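You operate a simulated robot arm through the tools that you are given. There is no shell and no other tool. Be economical: measure what you need, move in short steps, check, and stop when the job is done.

You are at the controls of a simulated two-armed robot. One attempt, no reset.

Task
Pick up the flask with one hand, pass it to the other hand and put it on the top of the side table. Take the white dish and leave it on the top of the steel box. Put one of the paper balls from the sink table top on the top shelf of the shelf unit. Take the calculator on the top of the back counter and put it away on the top of the table. The order is free. Set down upright: flask.

The check looks at the end state, three seconds after you hand in, the way a careful person would. Anything else that was tipped, shoved, dropped, spilled or broken makes it a failure.

Robot
Two 7-joint arms with fingered hands on one trunk, on a base that drives. Base frame: it is fixed to the floor where the robot stands at the start and does not move with it; the origin is under the middle of the robot, x ahead of it, y to its left, z up; the surface under the hand at the start is at about z = 83. Units: cm, rad, N and s.
The left shoulder is at the start at [7, 14.2, 116.4], the right one opposite. With the tool pointing down near the work surface each hand reaches from about 40 to 80 cm from the robot's upright axis, wherever it stands, measured 20 degrees to its own side. Places, roughly: calculator (9x13x3 cm) [40, 370, 90]; flask (8x8x21 cm) [70, 0, 90]; paper ball (5x6x5 cm) [-170, 130, 80]; top of the side table [290, -400, 80]; top of the steel box [-150, -110, 130]; top of the table [0, -490, 70]; top shelf of the shelf unit [200, 400, 170]; white dish (21x10x3 cm) [-150, 150, 80]. Payload 3.6 kg a hand.
Tool frame (each hand has its own): the origin (TCP) lies between the finger pads and is the grasp point; the fingertips stand 2.5 cm ahead of it; z points along the fingers, y is the line along which they close. Largest opening 8.8 cm; the body of the gripper starts 2.9 cm behind the TCP. The gripper is a hand of 5 fingers: y runs from the thumb to the fingers, the wrist lies at [-1.3, -9.7, -16.2] in the tool frame.
Orientation is that of the tool frame in the base frame, as a unit quaternion [w, x, y, z]. With the fingers straight down and the wrist toward the robot, the tool's x, y and z point along [0, 1, 0], [1, 0, 0] and [0, 0, -1] of the base frame.

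Tools
- The arms move only by the tool arm_command. It takes "left_increments", "right_increments" or both (then of equal length, played together; a hand with none holds still); each is a list of rows, each an object of numbers (a shift or turn left out is 0): "wx", "wy", "wz": the turn, a rotation vector about the base's x, y, z in rad; "x", "y", "z": the shift along the base's x, y, z in cm. In form: [{"wx": .., "wy": .., "wz": .., "x": .., "y": .., "z": ..}, ...]. A call has 1 to 20 rows; each row shifts and turns the commanded pose from where the row before left it. A row lasts 0.2 s, in which the tool goes at most 5 cm and 0.15 rad; a call with a longer step from one row to the next is refused whole. A pose out of reach is approached as far as the arm can. The call stops where the force on the tool passes 40 N (or 10 N more than at its start, if that is more) or the arm is blocked; 0.2 s more then pass. In this call time passes only in rows, and 0.2 s behind the last. It gives the time, the measured TCP pose, the force on the tool (base axes), the opening and the grip force at its end, in the units of the frame above (readings bear some noise), with the torque about the TCP (base axes, N m) and any sound that the robot's microphone picked up, and new pictures: "views" is both (left out), scene, wrist or none (wrist: the cameras of the hands that moved).
- Cameras (640 x 400 px; columns grow to the right, rows downward): "scene" is now at [11.86, -0.75, 139.57]; the picture's right is [0.00, -1.00, 0.00], its down [-0.59, -0.00, -0.81] and it looks along [0.81, 0.00, -0.59] (base axes); focal length 250 px, centre (320, 200). "left" rides on the left gripper at [-5.9, -7.9, -10.5] in its tool frame; the picture's right is [-0.73, -0.32, 0.61], its down [0.62, -0.68, 0.38] and it looks along [0.29, 0.66, 0.70] (tool axes); focal length 234 px, centre (320, 200). "right" rides on the right gripper at [5.9, -7.9, -10.5] in its tool frame; the picture's right is [-0.73, 0.32, -0.61], its down [-0.62, -0.68, 0.38] and it looks along [-0.29, 0.66, 0.70] (tool axes); focal length 234 px, centre (320, 200). There is no depth. A picture from a camera that has moved, and an enlarged one, comes with that camera's place and axes in the base frame and with its lens. The place of the scene camera against the robot may be out by one fixed shift of up to 2.5 cm in any direction.
- slide_trunk(by): slides the trunk up (or, below 0, down) by that many cm; the arms and the scene camera ride with it, the base frame stays. It gives what a move gives, with no picture.
- base_move(legs): drives the robot by 1 to 6 legs, each [ahead, left, turn to the left] in cm, cm and rad, along the robot's own axes; the way and the turn of a leg run together, so that a leg with both is an arc; at most 150 cm and 3.142 rad a leg. The arms and the cameras ride along, it lands a little off, and it stops where it bumps. It gives what a move gives, and a new picture of the scene camera.
- set_fingers(index, middle, ring, little, thumb_bend, thumb_turn, hand): sets how far each is bent, from 0 (flat) to 1 (curled in); at 0.3 the hand is open as for a grip, at 0.7 the pads meet at the TCP. One left out holds its place. A second passes; each finger stops where it meets its share of the squeeze, and holds until it gets a number again. It is the only way to open and close the hand. It gives what a move gives, with no picture; readings hold the bend of each and the force on index, middle, ring, little, thumb and palm. thumb_turn goes from beside the hand (0) to across from the fingers (1), as for a grip.
- pan_tilt(pan, tilt): turns the head with the scene camera to pan (to the left, within 1.501 rad either way) and tilt (down, from -0.506 to 1.204), counted from straight ahead of the robot. It gives what a move gives, and a new picture of the scene camera.
- close_up(camera, box): a new picture of the part [left, top, right, bottom] of that camera's present view, enlarged. It takes no simulated time.
- sign_off(): hands the job in; it is judged then, once.

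Go step by step. Nothing tells you exact positions but the pictures and the camera data: compare them with the known pose of the tool, close in by small moves and look again before you grip or let go. The budget is 165 turns and 260 pictures, counting those below and the enlarged ones. Unless the task says otherwise, let go and move clear before handing in.

The tools are called after "Request:" as a command line: name --argument value ..., lists and objects as JSON in quotes. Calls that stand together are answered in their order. arm_command: Moves the arms, as the interface text tells. Its arguments: {"type":"object","properties":{"left_increments":{"type":"array","items":{"type":"object","properties":{"wx":{"type":"number"},"wy":{"type":"number"},"wz":{"type":"number"},"x":{"type":"number"},"y":{"type":"number"},"z":{"type":"number"}}}},"right_increments":{"type":"array","items":{"type":"object","properties":{"wx":{"type":"number"},"wy":{"type":"number"},"wz":{"type":"number"},"x":{"type":"number"},"y":{"type":"number"},"z":{"type":"number"}}}},"views":{"type":"string","enum":["both","scene","wrist","none"]}},"required":[]} The other tools are called the same way: slide_trunk (by) slides the trunk up or down; set_fingers (index, middle, ring, little, thumb_bend, thumb_turn, hand) moves the fingers one by one; base_move (legs) drives the base; pan_tilt (pan, tilt) turns the head that bears the scene camera; close_up (camera, box) takes an enlarged picture of a part of a camera's view; sign_off () hands the job in.

At the start:

```text
time_s: 0.0
left_tool_pos: [51.7, 26.68, 117.17]
left_tool_rot: [0.0, 0.707, 0.707, 0.0]
left_wrist_force: [-0.4, -0.1, 0.6]
left_wrist_torque: [-0.01, 0.01, 0.0]
left_grip_width: 8.76
left_finger_force: 0.2
left_shape: jaw
left_bend: [0.3, 0.3, 0.3, 0.3, 0.3, 0.98]
left_finger forces: [0.1, 0.0, 0.0, 0.1, 0.0, 0.1]
right_tool_pos: [50.71, -25.47, 112.96]
right_tool_rot: [0.0, 0.707, 0.707, -0.002]
right_wrist_force: [-0.8, -0.5, 0.7]
right_wrist_torque: [-0.01, 0.02, -0.01]
right_grip_width: 8.78
right_finger_force: 0.2
right_shape: jaw
right_bend: [0.3, 0.3, 0.3, 0.3, 0.3, 0.98]
right_finger forces: [0.1, 0.0, 0.0, 0.0, 0.0, 0.1]
trunk travel left (down, up): [-70.0, 24.0]
robot x, y, heading: [-0.02, -0.04, 0.0]
head pan, tilt: [0.003, 0.628]
```

scene: 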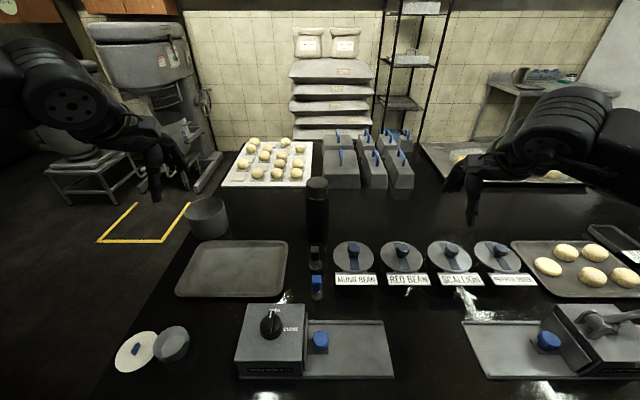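
right: 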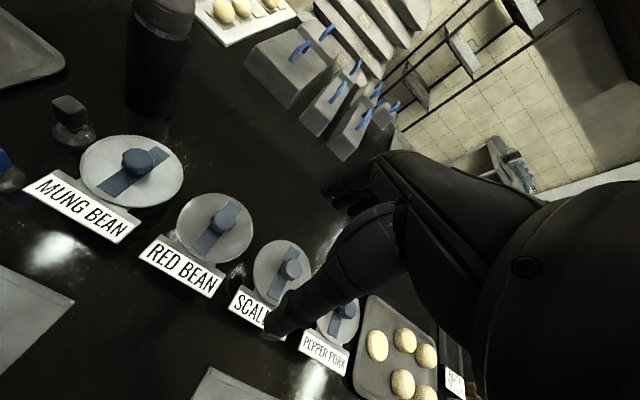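
left: 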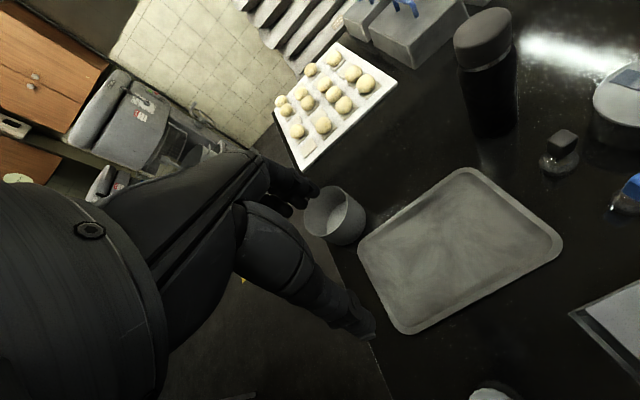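

The flask stands just ahead of the robot at about [70, 0, 83]. First I'll look around the room to learn the layout.

Request:
pan_tilt --pan 1.3 --tilt 0.3

Request:
pan_tilt --pan -1.3 --tilt 0.3

Request:
pan_tilt --pan 0 --tilt 0.75

Request:
close_up --camera "scene" --box '[240, 100, 400, 300]'

```text
time_s: 1.5
left_tool_pos: [51.66, 26.65, 117.08]
left_tool_rot: [0.0, 0.707, 0.707, 0.0]
left_wrist_force: [0.3, 0.9, 0.1]
left_wrist_torque: [-0.02, 0.0, -0.03]
left_grip_width: 8.77
left_finger_force: 0.1
left_shape: jaw
left_bend: [0.3, 0.3, 0.3, 0.3, 0.3, 0.98]
left_finger forces: [0.1, 0.0, 0.1, 0.1, 0.1, 0.0]
right_tool_pos: [50.71, -25.44, 112.85]
right_tool_rot: [0.0, 0.708, 0.707, 0.001]
right_wrist_force: [-0.3, 0.2, -1.3]
right_wrist_torque: [-0.03, 0.02, 0.0]
right_grip_width: 8.77
right_finger_force: 0.0
right_shape: jaw
right_bend: [0.3, 0.3, 0.3, 0.3, 0.3, 0.98]
right_finger forces: [0.1, 0.0, 0.0, 0.0, 0.0, 0.0]
trunk travel left (down, up): [-70.0, 24.0]
robot x, y, heading: [0.08, 0.16, 0.007]
head pan, tilt: [1.3, 0.3]
camera scene: at [5.62, 8.22, 142.56], right [0.96, -0.27, 0.0], down [-0.08, -0.29, -0.96], along [0.26, 0.92, -0.3], focal length 250 px, centre (320, 200)
```

scene: 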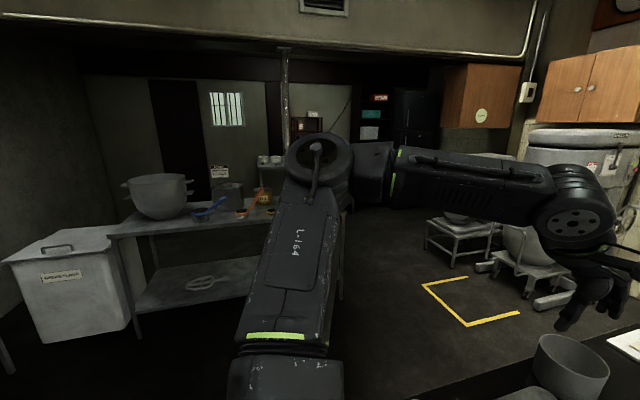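

```text
time_s: 3.8
left_tool_pos: [51.77, 26.59, 117.11]
left_tool_rot: [0.0, 0.707, 0.707, 0.0]
left_wrist_force: [0.4, -0.3, -0.2]
left_wrist_torque: [0.01, -0.03, 0.02]
left_grip_width: 8.78
left_finger_force: 0.0
left_shape: jaw
left_bend: [0.3, 0.3, 0.3, 0.3, 0.3, 0.98]
left_finger forces: [0.0, 0.0, 0.0, 0.0, 0.0, 0.0]
right_tool_pos: [50.72, -25.35, 112.87]
right_tool_rot: [0.0, 0.707, 0.708, 0.0]
right_wrist_force: [0.3, 0.6, 0.2]
right_wrist_torque: [0.03, -0.03, 0.0]
right_grip_width: 8.76
right_finger_force: 0.0
right_shape: jaw
right_bend: [0.3, 0.3, 0.3, 0.3, 0.3, 0.98]
right_finger forces: [0.0, 0.0, 0.0, 0.0, 0.0, 0.0]
trunk travel left (down, up): [-70.0, 24.0]
robot x, y, heading: [0.05, -0.18, -0.004]
head pan, tilt: [-1.3, 0.3]
camera scene: at [5.61, -9.77, 142.56], right [-0.96, -0.27, 0.0], down [-0.08, 0.28, -0.96], along [0.26, -0.92, -0.3], focal length 250 px, centre (320, 200)
```

scene: 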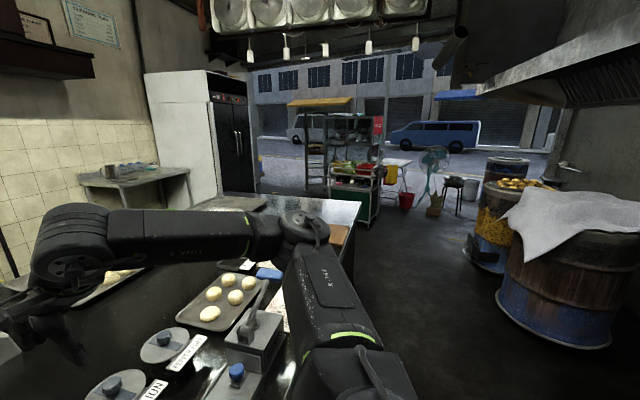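

```text
time_s: 5.3
left_tool_pos: [51.71, 26.68, 117.16]
left_tool_rot: [0.0, 0.707, 0.707, 0.0]
left_wrist_force: [-0.8, 0.1, 0.0]
left_wrist_torque: [0.0, -0.04, -0.02]
left_grip_width: 8.81
left_finger_force: 0.1
left_shape: jaw
left_bend: [0.3, 0.3, 0.3, 0.3, 0.3, 0.98]
left_finger forces: [0.0, 0.1, 0.1, 0.0, 0.1, 0.0]
right_tool_pos: [50.7, -25.32, 112.95]
right_tool_rot: [0.0, 0.707, 0.707, 0.0]
right_wrist_force: [-1.0, 0.7, -0.3]
right_wrist_torque: [0.0, 0.0, 0.0]
right_grip_width: 8.77
right_finger_force: 0.0
right_shape: jaw
right_bend: [0.3, 0.3, 0.3, 0.3, 0.3, 0.98]
right_finger forces: [0.1, 0.0, 0.1, 0.1, 0.1, 0.0]
trunk travel left (down, up): [-70.0, 24.0]
robot x, y, heading: [-0.45, 0.04, -0.002]
head pan, tilt: [0.0, 0.75]
camera scene: at [11.4, -0.78, 138.53], right [0.0, -1.0, 0.0], down [-0.68, 0.0, -0.73], along [0.73, 0.0, -0.68], focal length 250 px, centre (320, 200)
```

scene: 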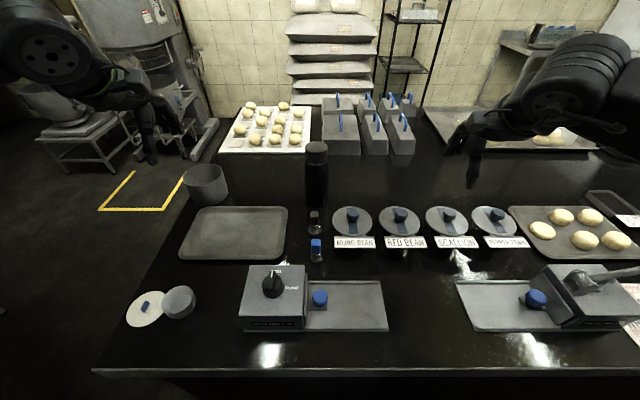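

```text
2.00 times, centred on (320, 200) of scene
camera zoom: at [11.4, -0.78, 138.53], right [0.0, -1.0, 0.0], down [-0.68, 0.0, -0.73], along [0.73, 0.0, -0.68], focal length 499 px, centre (320, 200)
```

zoom: 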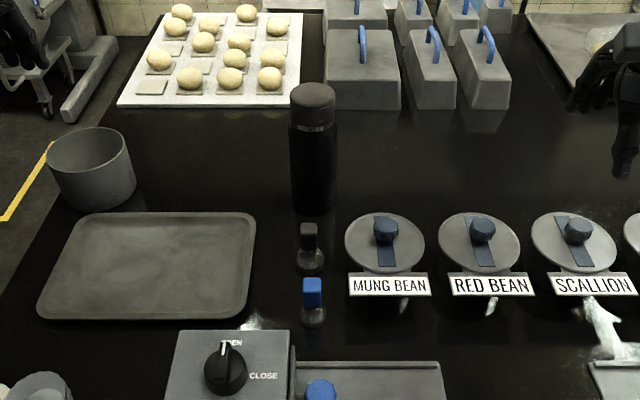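

The flask is at about [71, 1], with a cap about 6 cm wide and a top near z=104. I'll take it from above by the cap with the right hand, then hand it to the left hand in a side grip. First the right hand goes up near it to get a better look.

Request:
arm_command --right_increments '[{"z": 3, "x": 2, "y": 3}, {"z": 3, "x": 2, "y": 3.5}, {"z": 2, "x": 3, "y": 3.5}, {"x": 3, "y": 3}, {"x": 2, "y": 3}, {"x": 2, "y": 2}]'

Request:
close_up --camera "left" --box '[400, 0, 560, 160]'

```text
refused: row 2 steps farther than a row can; nothing moved
```

```text
2.50 times, centred on (480, 80) of left
camera zoom: at [43.95, 20.79, 127.63], right [-0.32, -0.73, -0.61], down [-0.68, 0.62, -0.38], along [0.66, 0.29, -0.7], focal length 585 px, centre (-80, 500)
```

zoom: 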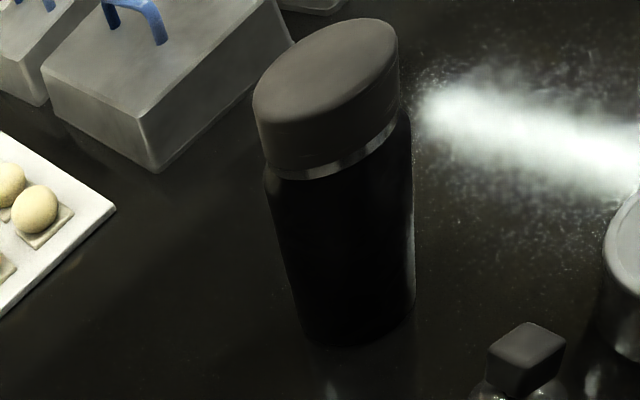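

The flask axis is at about [71.5, 1], with the top near z=103. I'll repeat the approach in smaller steps.

Request:
arm_command --right_increments '[{"z": 3, "x": 1, "y": 2}, {"z": 3, "x": 1, "y": 3}, {"x": 2, "y": 4}, {"x": 2, "y": 4}, {"x": 3, "y": 3.5}, {"x": 3, "y": 3.5}, {"x": 3, "y": 3}, {"x": 3, "y": 2}]'

Request:
set_fingers --hand "right" --index 0.2 --middle 0.2 --ring 0.2 --little 0.2 --thumb_bend 0.2

Request:
close_up --camera "right" --box '[0, 0, 640, 400]'

```text
time_s: 7.1
left_tool_pos: [51.84, 26.85, 116.98]
left_tool_rot: [0.001, 0.707, 0.707, 0.0]
left_wrist_force: [-0.1, 0.5, -0.4]
left_wrist_torque: [0.01, 0.02, 0.0]
left_grip_width: 8.76
left_finger_force: 0.0
left_shape: jaw
left_bend: [0.3, 0.3, 0.3, 0.3, 0.3, 0.98]
left_finger forces: [0.1, 0.0, 0.0, 0.0, 0.1, 0.0]
right_tool_pos: [68.74, -0.06, 118.71]
right_tool_rot: [0.001, 0.706, 0.708, -0.001]
right_wrist_force: [0.4, 0.2, 0.1]
right_wrist_torque: [-0.04, 0.0, 0.02]
right_grip_width: 8.76
right_finger_force: 0.0
right_shape: jaw
right_bend: [0.3, 0.3, 0.3, 0.3, 0.3, 0.98]
right_finger forces: [0.0, 0.0, 0.0, 0.0, 0.0, 0.0]
trunk travel left (down, up): [-70.0, 24.0]
robot x, y, heading: [-0.02, -0.11, -0.004]
head pan, tilt: [0.0, 0.75]
camera scene: at [11.47, -0.52, 138.51], right [0.0, -1.0, 0.0], down [-0.68, 0.0, -0.73], along [0.73, 0.0, -0.68], focal length 250 px, centre (320, 200)
camera right: at [60.95, 6.05, 129.28], right [0.33, -0.72, 0.61], down [-0.68, -0.63, -0.38], along [0.66, -0.29, -0.7], focal length 234 px, centre (320, 200)
```

scene: 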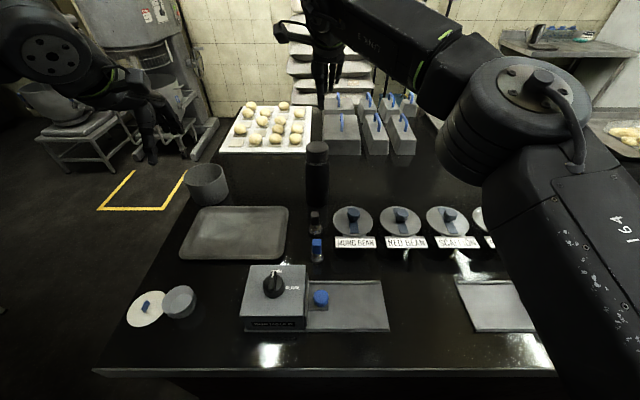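
right: 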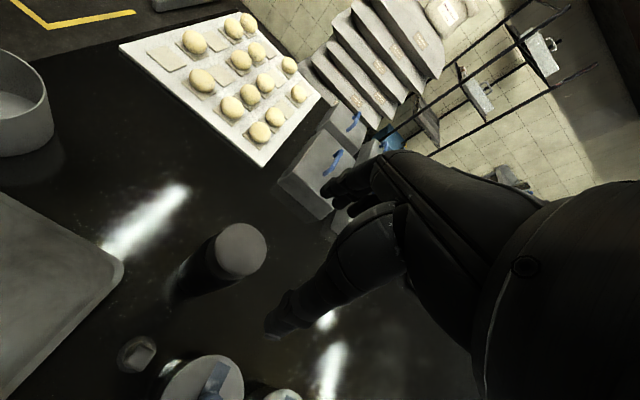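

```text
time_s: 8.1
left_tool_pos: [51.8, 26.77, 117.14]
left_tool_rot: [-0.001, 0.707, 0.707, -0.001]
left_wrist_force: [-0.9, -0.5, -0.6]
left_wrist_torque: [0.0, -0.02, -0.02]
left_grip_width: 8.78
left_finger_force: 0.0
left_shape: jaw
left_bend: [0.3, 0.3, 0.3, 0.3, 0.3, 0.98]
left_finger forces: [0.1, 0.1, 0.0, 0.1, 0.1, 0.1]
right_tool_pos: [68.79, -0.32, 118.92]
right_tool_rot: [0.0, 0.707, 0.707, -0.001]
right_wrist_force: [0.3, 0.2, 0.3]
right_wrist_torque: [0.02, 0.0, 0.0]
right_grip_width: 10.31
right_finger_force: 0.1
right_shape: fingers
right_bend: [0.2, 0.2, 0.2, 0.2, 0.2, 0.98]
right_finger forces: [0.0, 0.1, 0.0, 0.1, 0.0, 0.0]
trunk travel left (down, up): [-70.0, 24.0]
robot x, y, heading: [-0.24, 0.13, 0.001]
head pan, tilt: [0.0, 0.75]
```

```text
1.00 times, centred on (320, 200) of right (not enlarged: the box is as wide or as high as the picture)
camera zoom: at [60.92, 5.76, 129.34], right [0.32, -0.73, 0.61], down [-0.68, -0.62, -0.38], along [0.66, -0.29, -0.7], focal length 234 px, centre (320, 200)
```

zoom: 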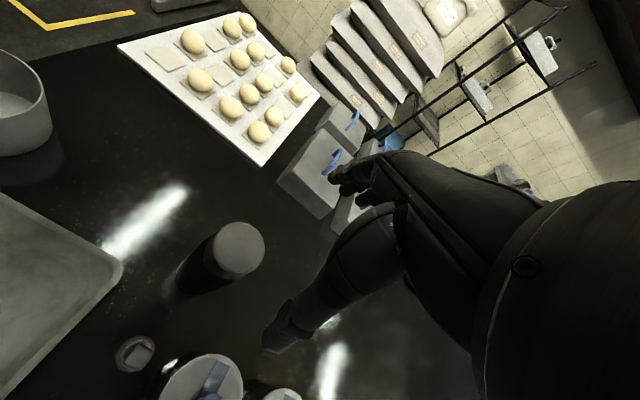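

The wrist camera puts the cap top at [71.7, 1.1, 103], which matches the earlier estimate. I'll centre the hand over it, come partway down and look.

Request:
arm_command --right_increments '[{"x": 2.9, "y": 1.3}, {"z": -4}, {"z": -4}, {"z": -2}]'

Request:
close_up --camera "left" --box '[400, 0, 560, 160]'

```text
time_s: 9.1
left_tool_pos: [51.78, 26.69, 117.01]
left_tool_rot: [0.001, 0.706, 0.708, 0.0]
left_wrist_force: [0.1, -0.5, 0.0]
left_wrist_torque: [-0.03, 0.04, -0.03]
left_grip_width: 8.76
left_finger_force: 0.0
left_shape: jaw
left_bend: [0.3, 0.3, 0.3, 0.3, 0.3, 0.98]
left_finger forces: [0.0, 0.1, 0.1, 0.0, 0.0, 0.0]
right_tool_pos: [70.09, 0.39, 108.36]
right_tool_rot: [0.001, 0.707, 0.707, 0.0]
right_wrist_force: [-0.1, -0.3, -0.5]
right_wrist_torque: [-0.01, -0.01, 0.02]
right_grip_width: 10.31
right_finger_force: 0.0
right_shape: fingers
right_bend: [0.2, 0.2, 0.2, 0.2, 0.2, 0.98]
right_finger forces: [0.0, 0.0, 0.0, 0.0, 0.0, 0.1]
right hand out of reach, approached as far as the arm can: row 1
trunk travel left (down, up): [-70.0, 24.0]
robot x, y, heading: [-0.08, 0.02, -0.005]
head pan, tilt: [0.0, 0.75]
camera scene: at [11.41, -0.69, 138.52], right [0.0, -1.0, 0.0], down [-0.68, 0.0, -0.73], along [0.73, 0.0, -0.68], focal length 250 px, centre (320, 200)
camera right: at [62.31, 6.36, 118.9], right [0.32, -0.73, 0.61], down [-0.68, -0.62, -0.38], along [0.66, -0.29, -0.7], focal length 234 px, centre (320, 200)
```

scene: 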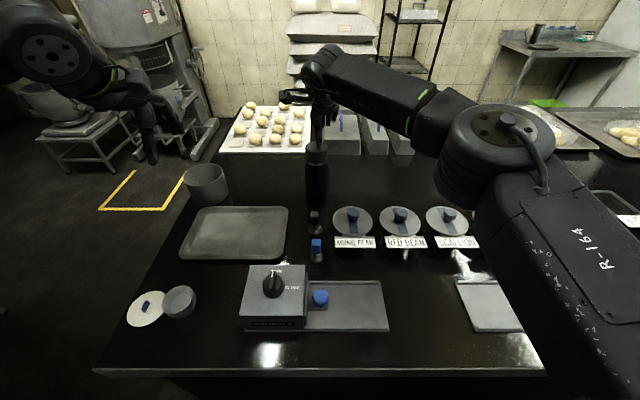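
right: 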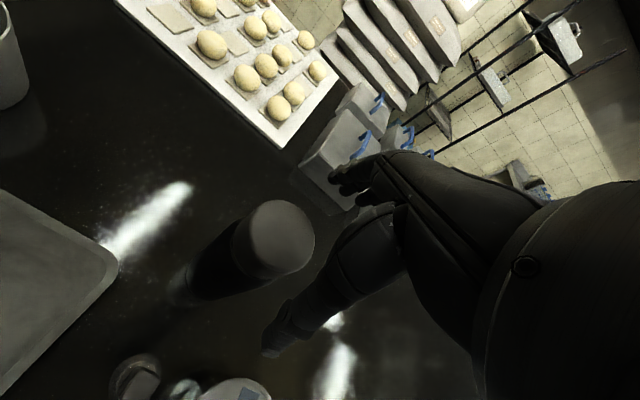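

```text
2.50 times, centred on (480, 80) of left
camera zoom: at [43.96, 20.87, 127.62], right [-0.32, -0.73, -0.61], down [-0.68, 0.62, -0.38], along [0.66, 0.29, -0.7], focal length 585 px, centre (-80, 500)
```

zoom: 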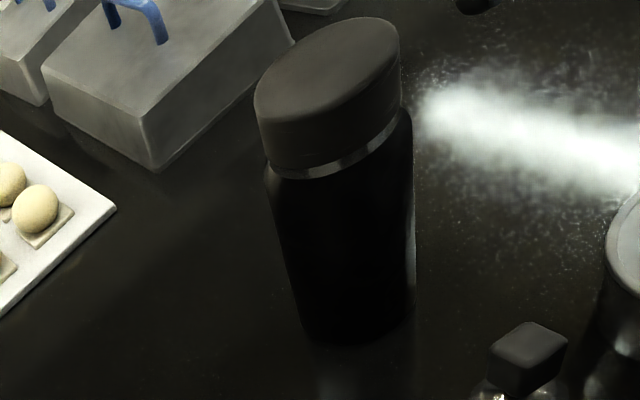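

The hand stopped about 1.5 cm short at full height, but it should reach now that it's lower. I'll nudge it to the flask axis.

Request:
arm_command --right_increments '[{"x": 1.6, "y": 0.7}]' --views "wrist"

```text
time_s: 9.5
left_tool_pos: [51.77, 26.92, 117.0]
left_tool_rot: [0.0, 0.707, 0.707, 0.0]
left_wrist_force: [-0.5, 0.1, -1.1]
left_wrist_torque: [-0.02, 0.0, -0.02]
left_grip_width: 8.79
left_finger_force: 0.1
left_shape: jaw
left_bend: [0.3, 0.3, 0.3, 0.3, 0.3, 0.98]
left_finger forces: [0.1, 0.0, 0.0, 0.0, 0.0, 0.0]
right_tool_pos: [71.69, 1.14, 108.49]
right_tool_rot: [0.0, 0.707, 0.707, -0.001]
right_wrist_force: [0.6, 0.3, 0.3]
right_wrist_torque: [-0.01, -0.02, 0.0]
right_grip_width: 10.34
right_finger_force: 0.0
right_shape: fingers
right_bend: [0.2, 0.2, 0.2, 0.2, 0.2, 0.98]
right_finger forces: [0.0, 0.0, 0.0, 0.0, 0.1, 0.0]
trunk travel left (down, up): [-70.0, 24.0]
robot x, y, heading: [0.09, -0.01, -0.001]
head pan, tilt: [0.0, 0.75]
camera right: at [63.96, 7.23, 118.89], right [0.32, -0.72, 0.61], down [-0.68, -0.62, -0.38], along [0.66, -0.29, -0.7], focal length 234 px, centre (320, 200)
```

right: 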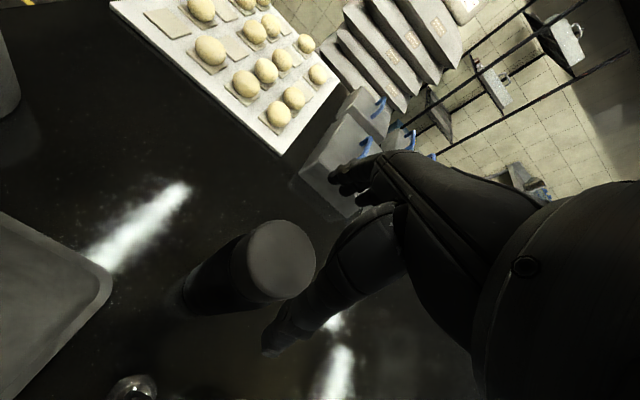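

The hand is centred over the cap. I'll lower it to grip depth.

Request:
arm_command --right_increments '[{"z": -2.5}, {"z": -2.5}, {"z": -1.5}, {"z": -1}]'

Request:
close_up --camera "left" --box '[400, 0, 560, 160]'

Request:
close_up --camera "scene" --box '[240, 60, 400, 260]'

```text
time_s: 10.5
left_tool_pos: [51.75, 26.69, 117.1]
left_tool_rot: [0.0, 0.707, 0.707, 0.0]
left_wrist_force: [0.0, 0.3, 0.9]
left_wrist_torque: [0.03, -0.03, 0.0]
left_grip_width: 8.75
left_finger_force: 0.1
left_shape: jaw
left_bend: [0.3, 0.3, 0.3, 0.3, 0.3, 0.98]
left_finger forces: [0.0, 0.1, 0.1, 0.0, 0.0, 0.0]
right_tool_pos: [71.81, 0.92, 101.02]
right_tool_rot: [0.0, 0.707, 0.708, 0.0]
right_wrist_force: [0.4, 0.0, 0.2]
right_wrist_torque: [0.0, -0.03, -0.02]
right_grip_width: 10.3
right_finger_force: 0.1
right_shape: fingers
right_bend: [0.2, 0.2, 0.2, 0.2, 0.2, 0.98]
right_finger forces: [0.1, 0.1, 0.0, 0.0, 0.1, 0.0]
trunk travel left (down, up): [-70.0, 24.0]
robot x, y, heading: [0.32, 0.29, 0.0]
head pan, tilt: [0.0, 0.75]
camera scene: at [11.43, -0.76, 138.52], right [0.0, -1.0, 0.0], down [-0.68, 0.0, -0.73], along [0.73, 0.0, -0.68], focal length 250 px, centre (320, 200)
camera right: at [63.96, 7.03, 111.43], right [0.32, -0.73, 0.61], down [-0.68, -0.62, -0.38], along [0.66, -0.29, -0.7], focal length 234 px, centre (320, 200)
```

scene: 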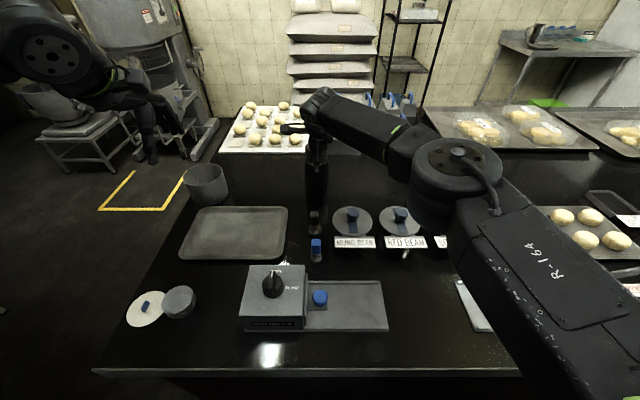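
right: 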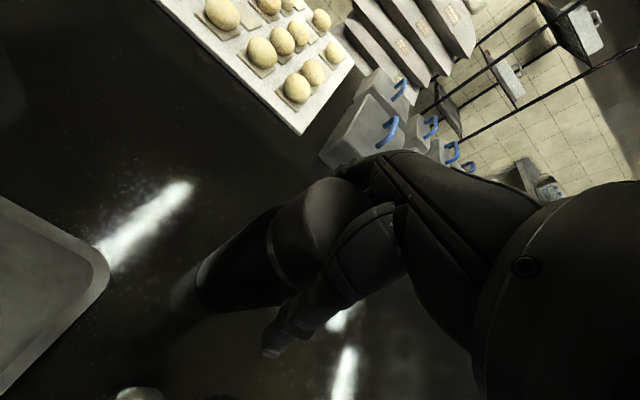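

```text
2.50 times, centred on (480, 80) of left
camera zoom: at [43.98, 20.8, 127.62], right [-0.32, -0.73, -0.61], down [-0.68, 0.62, -0.38], along [0.66, 0.29, -0.7], focal length 585 px, centre (-80, 500)
```

zoom: 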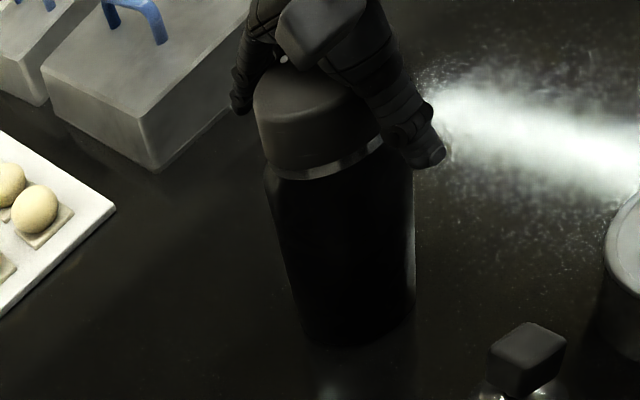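

```text
2.00 times, centred on (320, 160) of scene
camera zoom: at [11.43, -0.76, 138.52], right [0.0, -1.0, 0.0], down [-0.68, 0.0, -0.73], along [0.73, 0.0, -0.68], focal length 499 px, centre (320, 280)
```

zoom: 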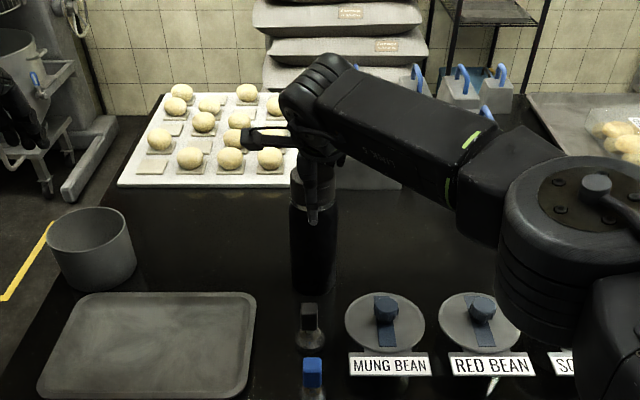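

The thumb and fingers straddle the cap, so I'll close the hand.

Request:
set_fingers --hand "right" --index 0.7 --middle 0.7 --ring 0.7 --little 0.7 --thumb_bend 0.7

Request:
close_up --camera "left" --box '[400, 0, 560, 160]'

```text
time_s: 11.5
left_tool_pos: [51.82, 26.75, 117.02]
left_tool_rot: [-0.001, 0.707, 0.707, 0.0]
left_wrist_force: [0.1, 0.2, 0.6]
left_wrist_torque: [-0.03, -0.01, 0.03]
left_grip_width: 8.76
left_finger_force: 0.0
left_shape: jaw
left_bend: [0.3, 0.3, 0.3, 0.3, 0.3, 0.98]
left_finger forces: [0.0, 0.0, 0.0, 0.0, 0.0, 0.0]
right_tool_pos: [71.69, 1.02, 100.99]
right_tool_rot: [-0.001, 0.708, 0.707, 0.0]
right_wrist_force: [1.7, -0.3, 2.6]
right_wrist_torque: [-0.12, -0.58, 0.02]
right_grip_width: 5.63
right_finger_force: 32.0
right_shape: fingers
right_bend: [0.33, 0.48, 0.56, 0.7, 0.58, 0.95]
right_finger forces: [18.1, 7.0, 5.5, 0.0, 32.2, 0.1]
trunk travel left (down, up): [-70.0, 24.0]
robot x, y, heading: [-0.11, -0.04, 0.004]
head pan, tilt: [0.0, 0.75]
```

```text
2.50 times, centred on (480, 80) of left
camera zoom: at [43.94, 20.79, 127.64], right [-0.32, -0.73, -0.61], down [-0.68, 0.62, -0.38], along [0.66, 0.29, -0.7], focal length 585 px, centre (-80, 500)
```

zoom: 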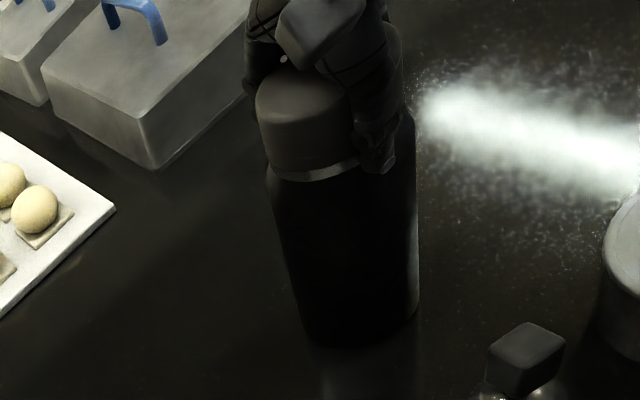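

The grip is holding at 32 N. I'll lift the flask, bringing it back toward the robot.

Request:
arm_command --right_increments '[{"z": 1.5}, {"z": 2}, {"z": 2.5}, {"z": 2.5, "x": -1}, {"z": 2.5, "x": -2}, {"z": 2.5, "x": -2}, {"z": 2.5, "x": -2}, {"z": 2, "x": -2.5}, {"z": 1.5, "x": -2.5}, {"z": 1, "x": -2.5}, {"x": -2.5}, {"x": -1.5}]'

Request:
close_up --camera "left" --box '[0, 0, 640, 400]'

```text
time_s: 14.1
left_tool_pos: [51.8, 26.67, 117.21]
left_tool_rot: [0.0, 0.707, 0.707, 0.0]
left_wrist_force: [0.1, 1.2, 0.8]
left_wrist_torque: [0.01, -0.01, 0.01]
left_grip_width: 8.77
left_finger_force: 0.1
left_shape: jaw
left_bend: [0.3, 0.3, 0.3, 0.3, 0.3, 0.98]
left_finger forces: [0.1, 0.0, 0.0, 0.1, 0.0, 0.0]
right_tool_pos: [53.11, 0.99, 121.43]
right_tool_rot: [-0.001, 0.708, 0.707, 0.0]
right_wrist_force: [-0.8, 0.0, -5.9]
right_wrist_torque: [-0.04, -0.01, 0.02]
right_grip_width: 5.62
right_finger_force: 26.7
right_shape: fingers
right_bend: [0.34, 0.49, 0.59, 0.7, 0.58, 0.95]
right_finger forces: [14.2, 5.2, 5.0, 0.0, 27.5, 0.1]
trunk travel left (down, up): [-70.0, 24.0]
robot x, y, heading: [-0.25, 0.07, 0.001]
head pan, tilt: [0.0, 0.75]
camera scene: at [11.43, -0.77, 138.52], right [0.0, -1.0, 0.0], down [-0.68, 0.0, -0.73], along [0.73, 0.0, -0.68], focal length 250 px, centre (320, 200)
camera right: at [45.36, 7.02, 131.93], right [0.32, -0.73, 0.61], down [-0.68, -0.62, -0.38], along [0.66, -0.29, -0.7], focal length 234 px, centre (320, 200)
```

scene: 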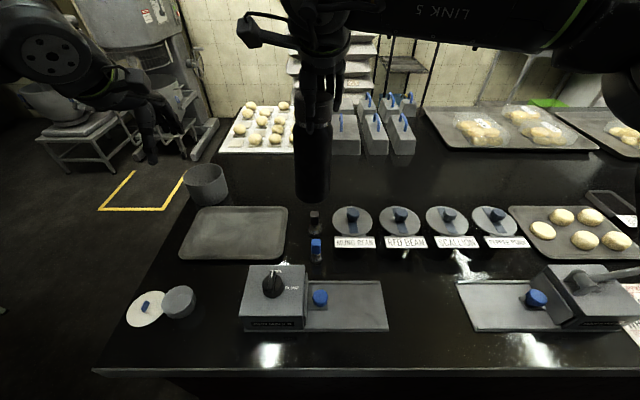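
right: 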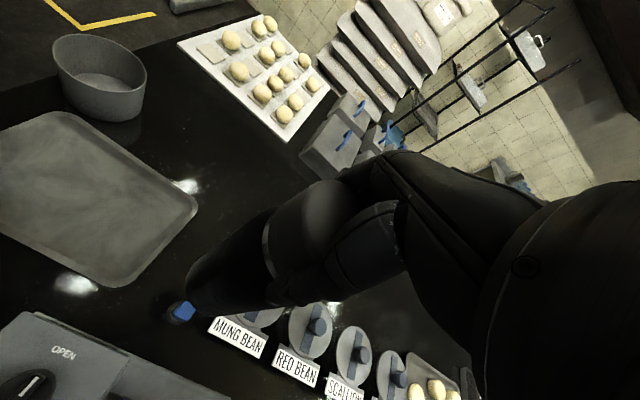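

```text
1.00 times, centred on (320, 200) of left (not enlarged: the box is as wide or as high as the picture)
camera zoom: at [43.98, 20.8, 127.62], right [-0.32, -0.73, -0.61], down [-0.68, 0.62, -0.38], along [0.66, 0.29, -0.7], focal length 234 px, centre (320, 200)
```

zoom: 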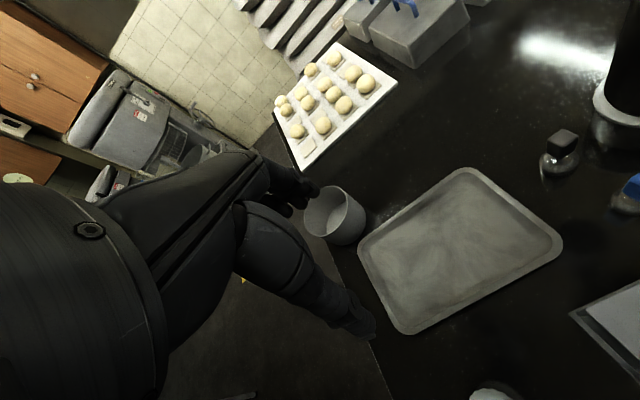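

The flask is lifted. Next I'll turn the left hand to a side grip, with fingers pointing right, and hold it beside the flask. Its fingers open wider too.

Request:
set_fingers --hand "left" --index 0.18 --middle 0.18 --ring 0.18 --little 0.18 --thumb_bend 0.18

Request:
arm_command --left_increments '[{"wx": -0.1428}, {"wx": -0.1428, "z": -0.6}, {"wx": -0.1428, "z": -0.6}, {"wx": -0.1428, "z": -0.6}, {"wx": -0.1428, "z": -0.6}, {"wx": -0.1428, "z": -0.6}, {"wx": -0.1428, "z": -0.6}, {"wx": -0.1428, "z": -0.6}, {"wx": -0.1428, "z": -0.6}, {"wx": -0.1428, "z": -0.6}, {"wx": -0.1428, "z": -0.6, "x": 1.1}, {"y": -4}, {"y": -4}, {"y": -3.7}]'

Request:
pan_tilt --pan 0.1 --tilt 0.5

```text
time_s: 15.1
left_tool_pos: [51.82, 26.85, 117.01]
left_tool_rot: [0.0, 0.707, 0.707, 0.001]
left_wrist_force: [-0.2, -0.3, -0.4]
left_wrist_torque: [-0.01, 0.01, 0.01]
left_grip_width: 10.68
left_finger_force: 0.1
left_shape: fingers
left_bend: [0.18, 0.18, 0.18, 0.18, 0.18, 0.98]
left_finger forces: [0.1, 0.0, 0.0, 0.0, 0.0, 0.0]
right_tool_pos: [53.2, 0.91, 121.4]
right_tool_rot: [0.0, 0.707, 0.707, 0.0]
right_wrist_force: [-0.5, 0.0, -5.9]
right_wrist_torque: [-0.04, 0.01, 0.02]
right_grip_width: 5.63
right_finger_force: 26.5
right_shape: fingers
right_bend: [0.34, 0.49, 0.59, 0.7, 0.58, 0.95]
right_finger forces: [14.2, 5.2, 5.1, 0.1, 27.5, 0.0]
trunk travel left (down, up): [-70.0, 24.0]
robot x, y, heading: [-0.46, -0.04, -0.002]
head pan, tilt: [0.0, 0.75]
```

```text
time_s: 18.1
left_tool_pos: [49.4, 17.48, 114.45]
left_tool_rot: [0.5, 0.499, 0.5, -0.5]
left_wrist_force: [-0.3, -0.1, -0.1]
left_wrist_torque: [0.01, -0.01, 0.02]
left_grip_width: 10.69
left_finger_force: 0.1
left_shape: fingers
left_bend: [0.18, 0.18, 0.18, 0.18, 0.18, 0.97]
left_finger forces: [0.1, 0.0, 0.0, 0.0, 0.0, 0.0]
left hand out of reach, approached as far as the arm can: row 10, 11, 12
right_tool_pos: [53.15, 0.91, 121.41]
right_tool_rot: [0.0, 0.708, 0.706, 0.0]
right_wrist_force: [0.5, -0.8, -4.6]
right_wrist_torque: [-0.02, 0.0, -0.05]
right_grip_width: 5.65
right_finger_force: 25.5
right_shape: fingers
right_bend: [0.34, 0.49, 0.59, 0.7, 0.58, 0.95]
right_finger forces: [14.2, 4.9, 5.2, 0.0, 27.0, 0.1]
trunk travel left (down, up): [-70.0, 24.0]
robot x, y, heading: [0.09, -0.41, 0.001]
head pan, tilt: [0.0, 0.75]
camera scene: at [11.44, -0.84, 138.52], right [0.0, -1.0, 0.0], down [-0.68, 0.0, -0.73], along [0.73, 0.0, -0.68], focal length 250 px, centre (320, 200)
camera left: at [41.63, 27.87, 120.37], right [-0.32, -0.61, 0.73], down [-0.68, -0.38, -0.62], along [0.66, -0.7, -0.29], focal length 234 px, centre (320, 200)
```

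scene: 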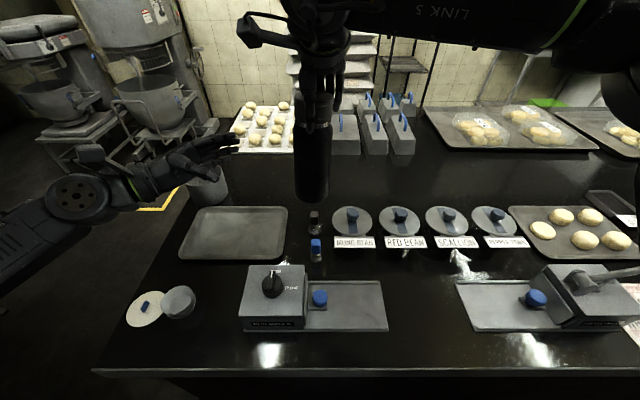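
left: 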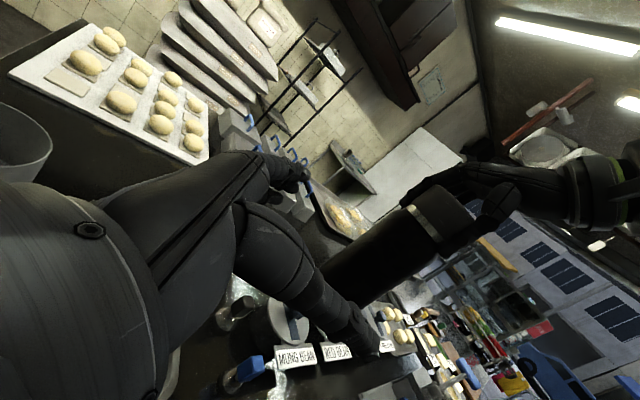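

```text
time_s: 18.8
left_tool_pos: [49.49, 17.65, 114.33]
left_tool_rot: [0.5, 0.499, 0.501, -0.5]
left_wrist_force: [0.1, 1.4, 0.6]
left_wrist_torque: [0.01, 0.0, -0.01]
left_grip_width: 10.72
left_finger_force: 0.1
left_shape: fingers
left_bend: [0.18, 0.18, 0.18, 0.18, 0.18, 0.97]
left_finger forces: [0.0, 0.0, 0.0, 0.1, 0.1, 0.1]
right_tool_pos: [53.26, 0.94, 121.37]
right_tool_rot: [0.0, 0.707, 0.707, -0.001]
right_wrist_force: [-0.4, -1.0, -5.3]
right_wrist_torque: [-0.02, 0.0, 0.01]
right_grip_width: 5.63
right_finger_force: 25.9
right_shape: fingers
right_bend: [0.34, 0.49, 0.59, 0.7, 0.58, 0.95]
right_finger forces: [14.3, 4.9, 5.2, 0.0, 26.9, 0.0]
trunk travel left (down, up): [-70.0, 24.0]
robot x, y, heading: [-0.03, 0.23, 0.0]
head pan, tilt: [0.099, 0.499]
camera scene: at [12.25, 0.18, 140.7], right [0.1, -1.0, 0.0], down [-0.48, -0.05, -0.88], along [0.87, 0.09, -0.48], focal length 250 px, centre (320, 200)
```

scene: 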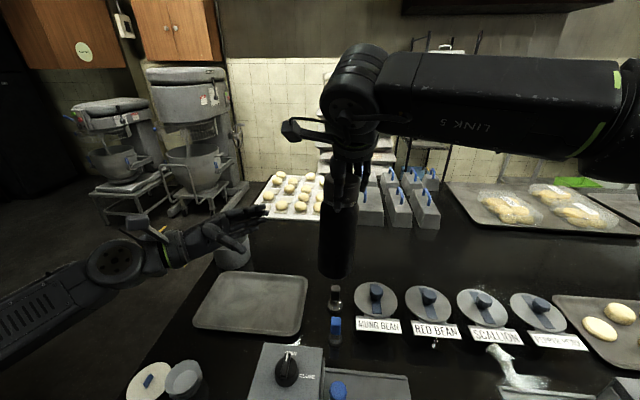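

The left hand is oriented correctly. I'll align it to x=53, z=111.5 and approach partway.

Request:
arm_command --left_increments '[{"x": 1.8, "z": -1.5, "y": -1}, {"x": 1.8, "z": -1.4, "y": -1}, {"y": -2.5}]'

```text
time_s: 19.6
left_tool_pos: [52.98, 13.0, 111.63]
left_tool_rot: [0.499, 0.5, 0.501, -0.5]
left_wrist_force: [0.1, 0.0, -0.8]
left_wrist_torque: [0.0, 0.01, 0.02]
left_grip_width: 10.72
left_finger_force: 0.1
left_shape: fingers
left_bend: [0.18, 0.18, 0.18, 0.18, 0.18, 0.97]
left_finger forces: [0.0, 0.0, 0.0, 0.0, 0.0, 0.0]
right_tool_pos: [53.1, 0.83, 121.4]
right_tool_rot: [-0.001, 0.707, 0.707, 0.0]
right_wrist_force: [-0.6, -0.3, -4.8]
right_wrist_torque: [0.01, -0.04, 0.01]
right_grip_width: 5.62
right_finger_force: 25.6
right_shape: fingers
right_bend: [0.34, 0.49, 0.59, 0.7, 0.58, 0.95]
right_finger forces: [14.3, 5.0, 5.1, 0.0, 27.0, 0.1]
trunk travel left (down, up): [-70.0, 24.0]
robot x, y, heading: [0.36, 0.33, 0.001]
head pan, tilt: [0.099, 0.499]
camera scene: at [12.22, 0.05, 140.72], right [0.1, -1.0, 0.0], down [-0.48, -0.05, -0.88], along [0.87, 0.09, -0.48], focal length 250 px, centre (320, 200)
camera left: at [45.18, 23.36, 117.54], right [-0.32, -0.61, 0.73], down [-0.68, -0.38, -0.62], along [0.66, -0.7, -0.29], focal length 234 px, centre (320, 200)
```

scene: 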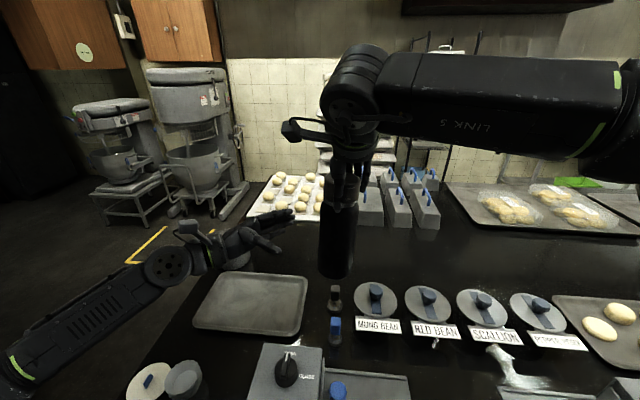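
left: 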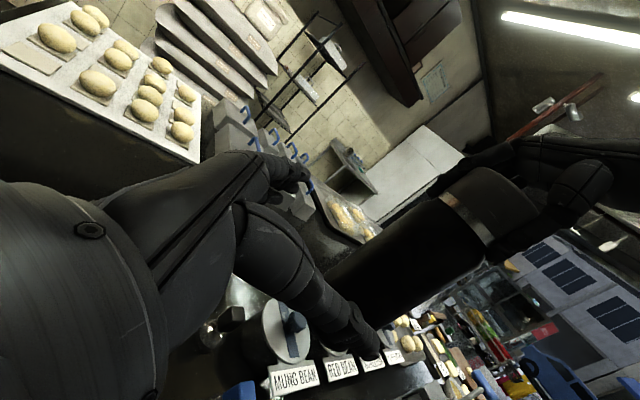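

The flask is centred between the left fingers and thumb. I'll slide in until the flask reaches the palm.

Request:
arm_command --left_increments '[{"y": -3}, {"y": -3}, {"y": -2}, {"y": -1.2}, {"y": -0.8}]'

Request:
close_up --camera "scene" --box '[220, 120, 420, 320]'

```text
time_s: 20.8
left_tool_pos: [53.05, 2.79, 111.68]
left_tool_rot: [0.499, 0.5, 0.501, -0.5]
left_wrist_force: [-0.7, 0.0, 0.3]
left_wrist_torque: [0.01, 0.0, 0.03]
left_grip_width: 10.73
left_finger_force: 0.1
left_shape: fingers
left_bend: [0.18, 0.18, 0.18, 0.18, 0.18, 0.97]
left_finger forces: [0.1, 0.0, 0.0, 0.0, 0.0, 0.0]
right_tool_pos: [53.19, 1.02, 121.37]
right_tool_rot: [-0.001, 0.707, 0.707, -0.001]
right_wrist_force: [0.2, 0.0, -5.6]
right_wrist_torque: [-0.02, 0.01, -0.03]
right_grip_width: 5.6
right_finger_force: 25.2
right_shape: fingers
right_bend: [0.34, 0.49, 0.59, 0.7, 0.58, 0.95]
right_finger forces: [14.4, 4.9, 5.1, 0.0, 26.9, 0.0]
trunk travel left (down, up): [-70.0, 24.0]
robot x, y, heading: [0.05, 0.29, -0.001]
head pan, tilt: [0.099, 0.499]
camera scene: at [12.26, 0.11, 140.71], right [0.1, -1.0, 0.0], down [-0.48, -0.05, -0.88], along [0.87, 0.09, -0.48], focal length 250 px, centre (320, 200)
camera left: at [45.27, 13.39, 117.53], right [-0.32, -0.61, 0.73], down [-0.68, -0.38, -0.62], along [0.66, -0.7, -0.29], focal length 234 px, centre (320, 200)
```

scene: 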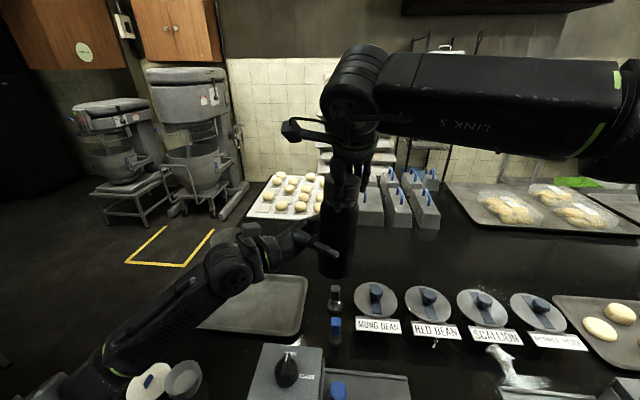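
left: 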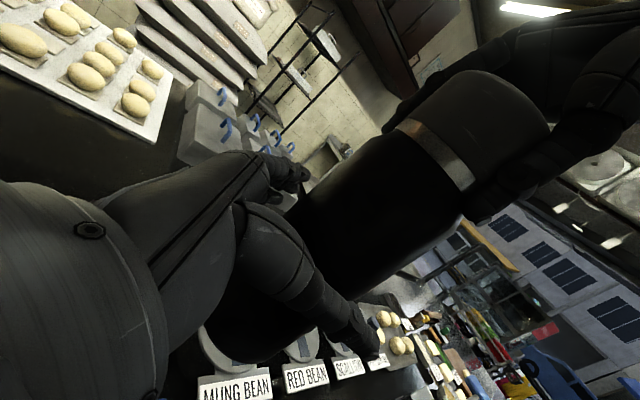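

```text
2.00 times, centred on (320, 220) of scene
camera zoom: at [12.26, 0.11, 140.71], right [0.1, -1.0, 0.0], down [-0.48, -0.05, -0.88], along [0.87, 0.09, -0.48], focal length 499 px, centre (320, 160)
```

zoom: 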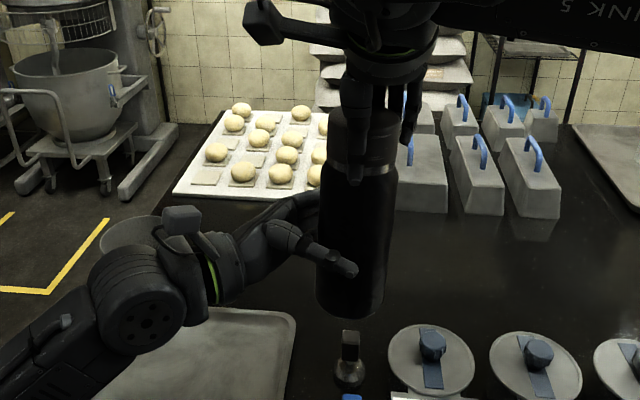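

It looks good. One small step deeper, then I'll close the left hand.

Request:
arm_command --left_increments '[{"y": -0.5}, {"y": -0.4}]' --views "none"

Request:
set_fingers --hand "left" --index 0.7 --middle 0.7 --ring 0.7 --little 0.7 --thumb_bend 0.7

Request:
close_up --camera "scene" --box '[220, 120, 420, 320]'

Request:
close_up --camera "left" --box '[0, 0, 640, 400]'

```text
time_s: 21.4
left_tool_pos: [53.02, 2.03, 111.59]
left_tool_rot: [-0.5, -0.5, -0.5, 0.5]
left_wrist_force: [1.4, -0.1, 0.5]
left_wrist_torque: [0.03, -0.01, -0.02]
left_grip_width: 10.71
left_finger_force: 0.1
left_shape: fingers
left_bend: [0.18, 0.18, 0.18, 0.18, 0.18, 0.97]
left_finger forces: [0.1, 0.0, 0.1, 0.0, 0.1, 0.0]
right_tool_pos: [53.25, 0.93, 121.49]
right_tool_rot: [-0.001, 0.707, 0.707, -0.001]
right_wrist_force: [-0.7, -0.1, -4.5]
right_wrist_torque: [-0.02, -0.04, -0.05]
right_grip_width: 5.62
right_finger_force: 25.5
right_shape: fingers
right_bend: [0.34, 0.49, 0.59, 0.7, 0.58, 0.95]
right_finger forces: [14.3, 5.0, 5.1, 0.0, 26.8, 0.0]
trunk travel left (down, up): [-70.0, 24.0]
robot x, y, heading: [-0.09, 0.39, 0.001]
head pan, tilt: [0.099, 0.499]
```

```text
time_s: 22.4
left_tool_pos: [53.01, 1.96, 111.66]
left_tool_rot: [0.5, 0.5, 0.501, -0.5]
left_wrist_force: [3.4, -0.3, -1.1]
left_wrist_torque: [0.04, -0.47, 0.18]
left_grip_width: 6.66
left_finger_force: 31.7
left_shape: fingers
left_bend: [0.43, 0.54, 0.53, 0.56, 0.38, 0.95]
left_finger forces: [9.5, 6.0, 7.3, 10.2, 29.4, 0.0]
right_tool_pos: [53.16, 0.9, 121.43]
right_tool_rot: [0.0, 0.707, 0.707, 0.0]
right_wrist_force: [-3.0, -0.3, 1.1]
right_wrist_torque: [0.01, 0.83, -0.14]
right_grip_width: 5.62
right_finger_force: 25.6
right_shape: fingers
right_bend: [0.35, 0.51, 0.6, 0.7, 0.56, 0.94]
right_finger forces: [11.7, 4.6, 5.5, 0.0, 28.6, 0.0]
trunk travel left (down, up): [-70.0, 24.0]
robot x, y, heading: [0.14, -0.4, -0.002]
head pan, tilt: [0.099, 0.499]
```

```text
2.00 times, centred on (320, 220) of scene
camera zoom: at [12.25, 0.14, 140.71], right [0.1, -1.0, 0.0], down [-0.48, -0.05, -0.88], along [0.87, 0.09, -0.48], focal length 499 px, centre (320, 160)
```

zoom: 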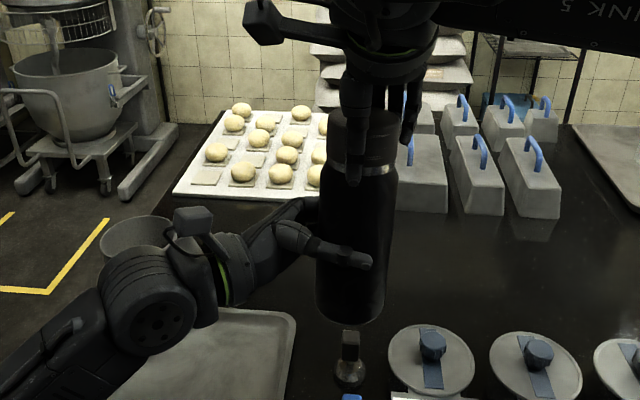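

```text
1.00 times, centred on (320, 200) of left (not enlarged: the box is as wide or as high as the picture)
camera zoom: at [45.24, 12.53, 117.5], right [-0.32, -0.61, 0.73], down [-0.68, -0.38, -0.62], along [0.66, -0.7, -0.29], focal length 234 px, centre (320, 200)
```

zoom: 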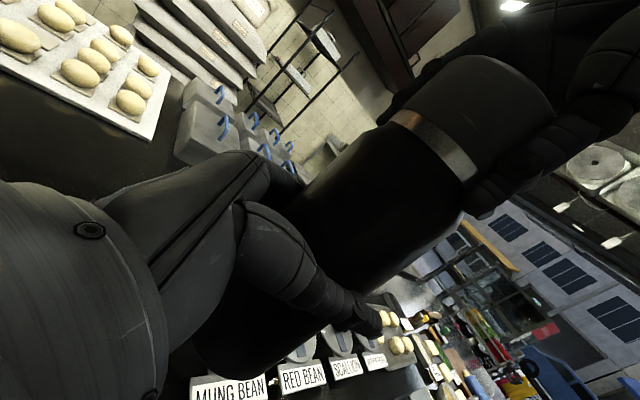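

Left hand grips with about 30 N from all five fingers. I'll release with the right hand and lift it clear.

Request:
set_fingers --hand "right" --index 0.2 --middle 0.2 --ring 0.2 --little 0.2 --thumb_bend 0.2

Request:
close_up --camera "scene" --box '[220, 120, 420, 320]'

```text
time_s: 23.4
left_tool_pos: [53.1, 2.18, 111.73]
left_tool_rot: [-0.5, -0.499, -0.5, 0.501]
left_wrist_force: [-0.4, 0.3, 1.5]
left_wrist_torque: [0.02, -0.04, 0.01]
left_grip_width: 6.69
left_finger_force: 29.2
left_shape: fingers
left_bend: [0.43, 0.55, 0.54, 0.58, 0.38, 0.93]
left_finger forces: [10.0, 5.8, 6.6, 7.1, 29.1, 0.0]
right_tool_pos: [53.2, 0.94, 121.34]
right_tool_rot: [-0.001, 0.707, 0.707, 0.001]
right_wrist_force: [1.0, -0.2, -0.8]
right_wrist_torque: [-0.01, 0.02, -0.05]
right_grip_width: 10.34
right_finger_force: 0.1
right_shape: fingers
right_bend: [0.2, 0.2, 0.2, 0.2, 0.2, 0.97]
right_finger forces: [0.1, 0.0, 0.1, 0.0, 0.0, 0.1]
trunk travel left (down, up): [-70.0, 24.0]
robot x, y, heading: [0.27, 0.16, 0.002]
head pan, tilt: [0.099, 0.499]
```

```text
2.00 times, centred on (320, 220) of scene
camera zoom: at [12.25, 0.14, 140.71], right [0.1, -1.0, 0.0], down [-0.48, -0.05, -0.88], along [0.87, 0.09, -0.48], focal length 499 px, centre (320, 160)
```

zoom: 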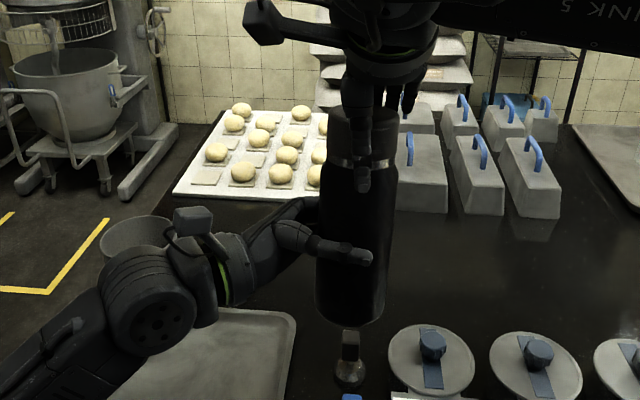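

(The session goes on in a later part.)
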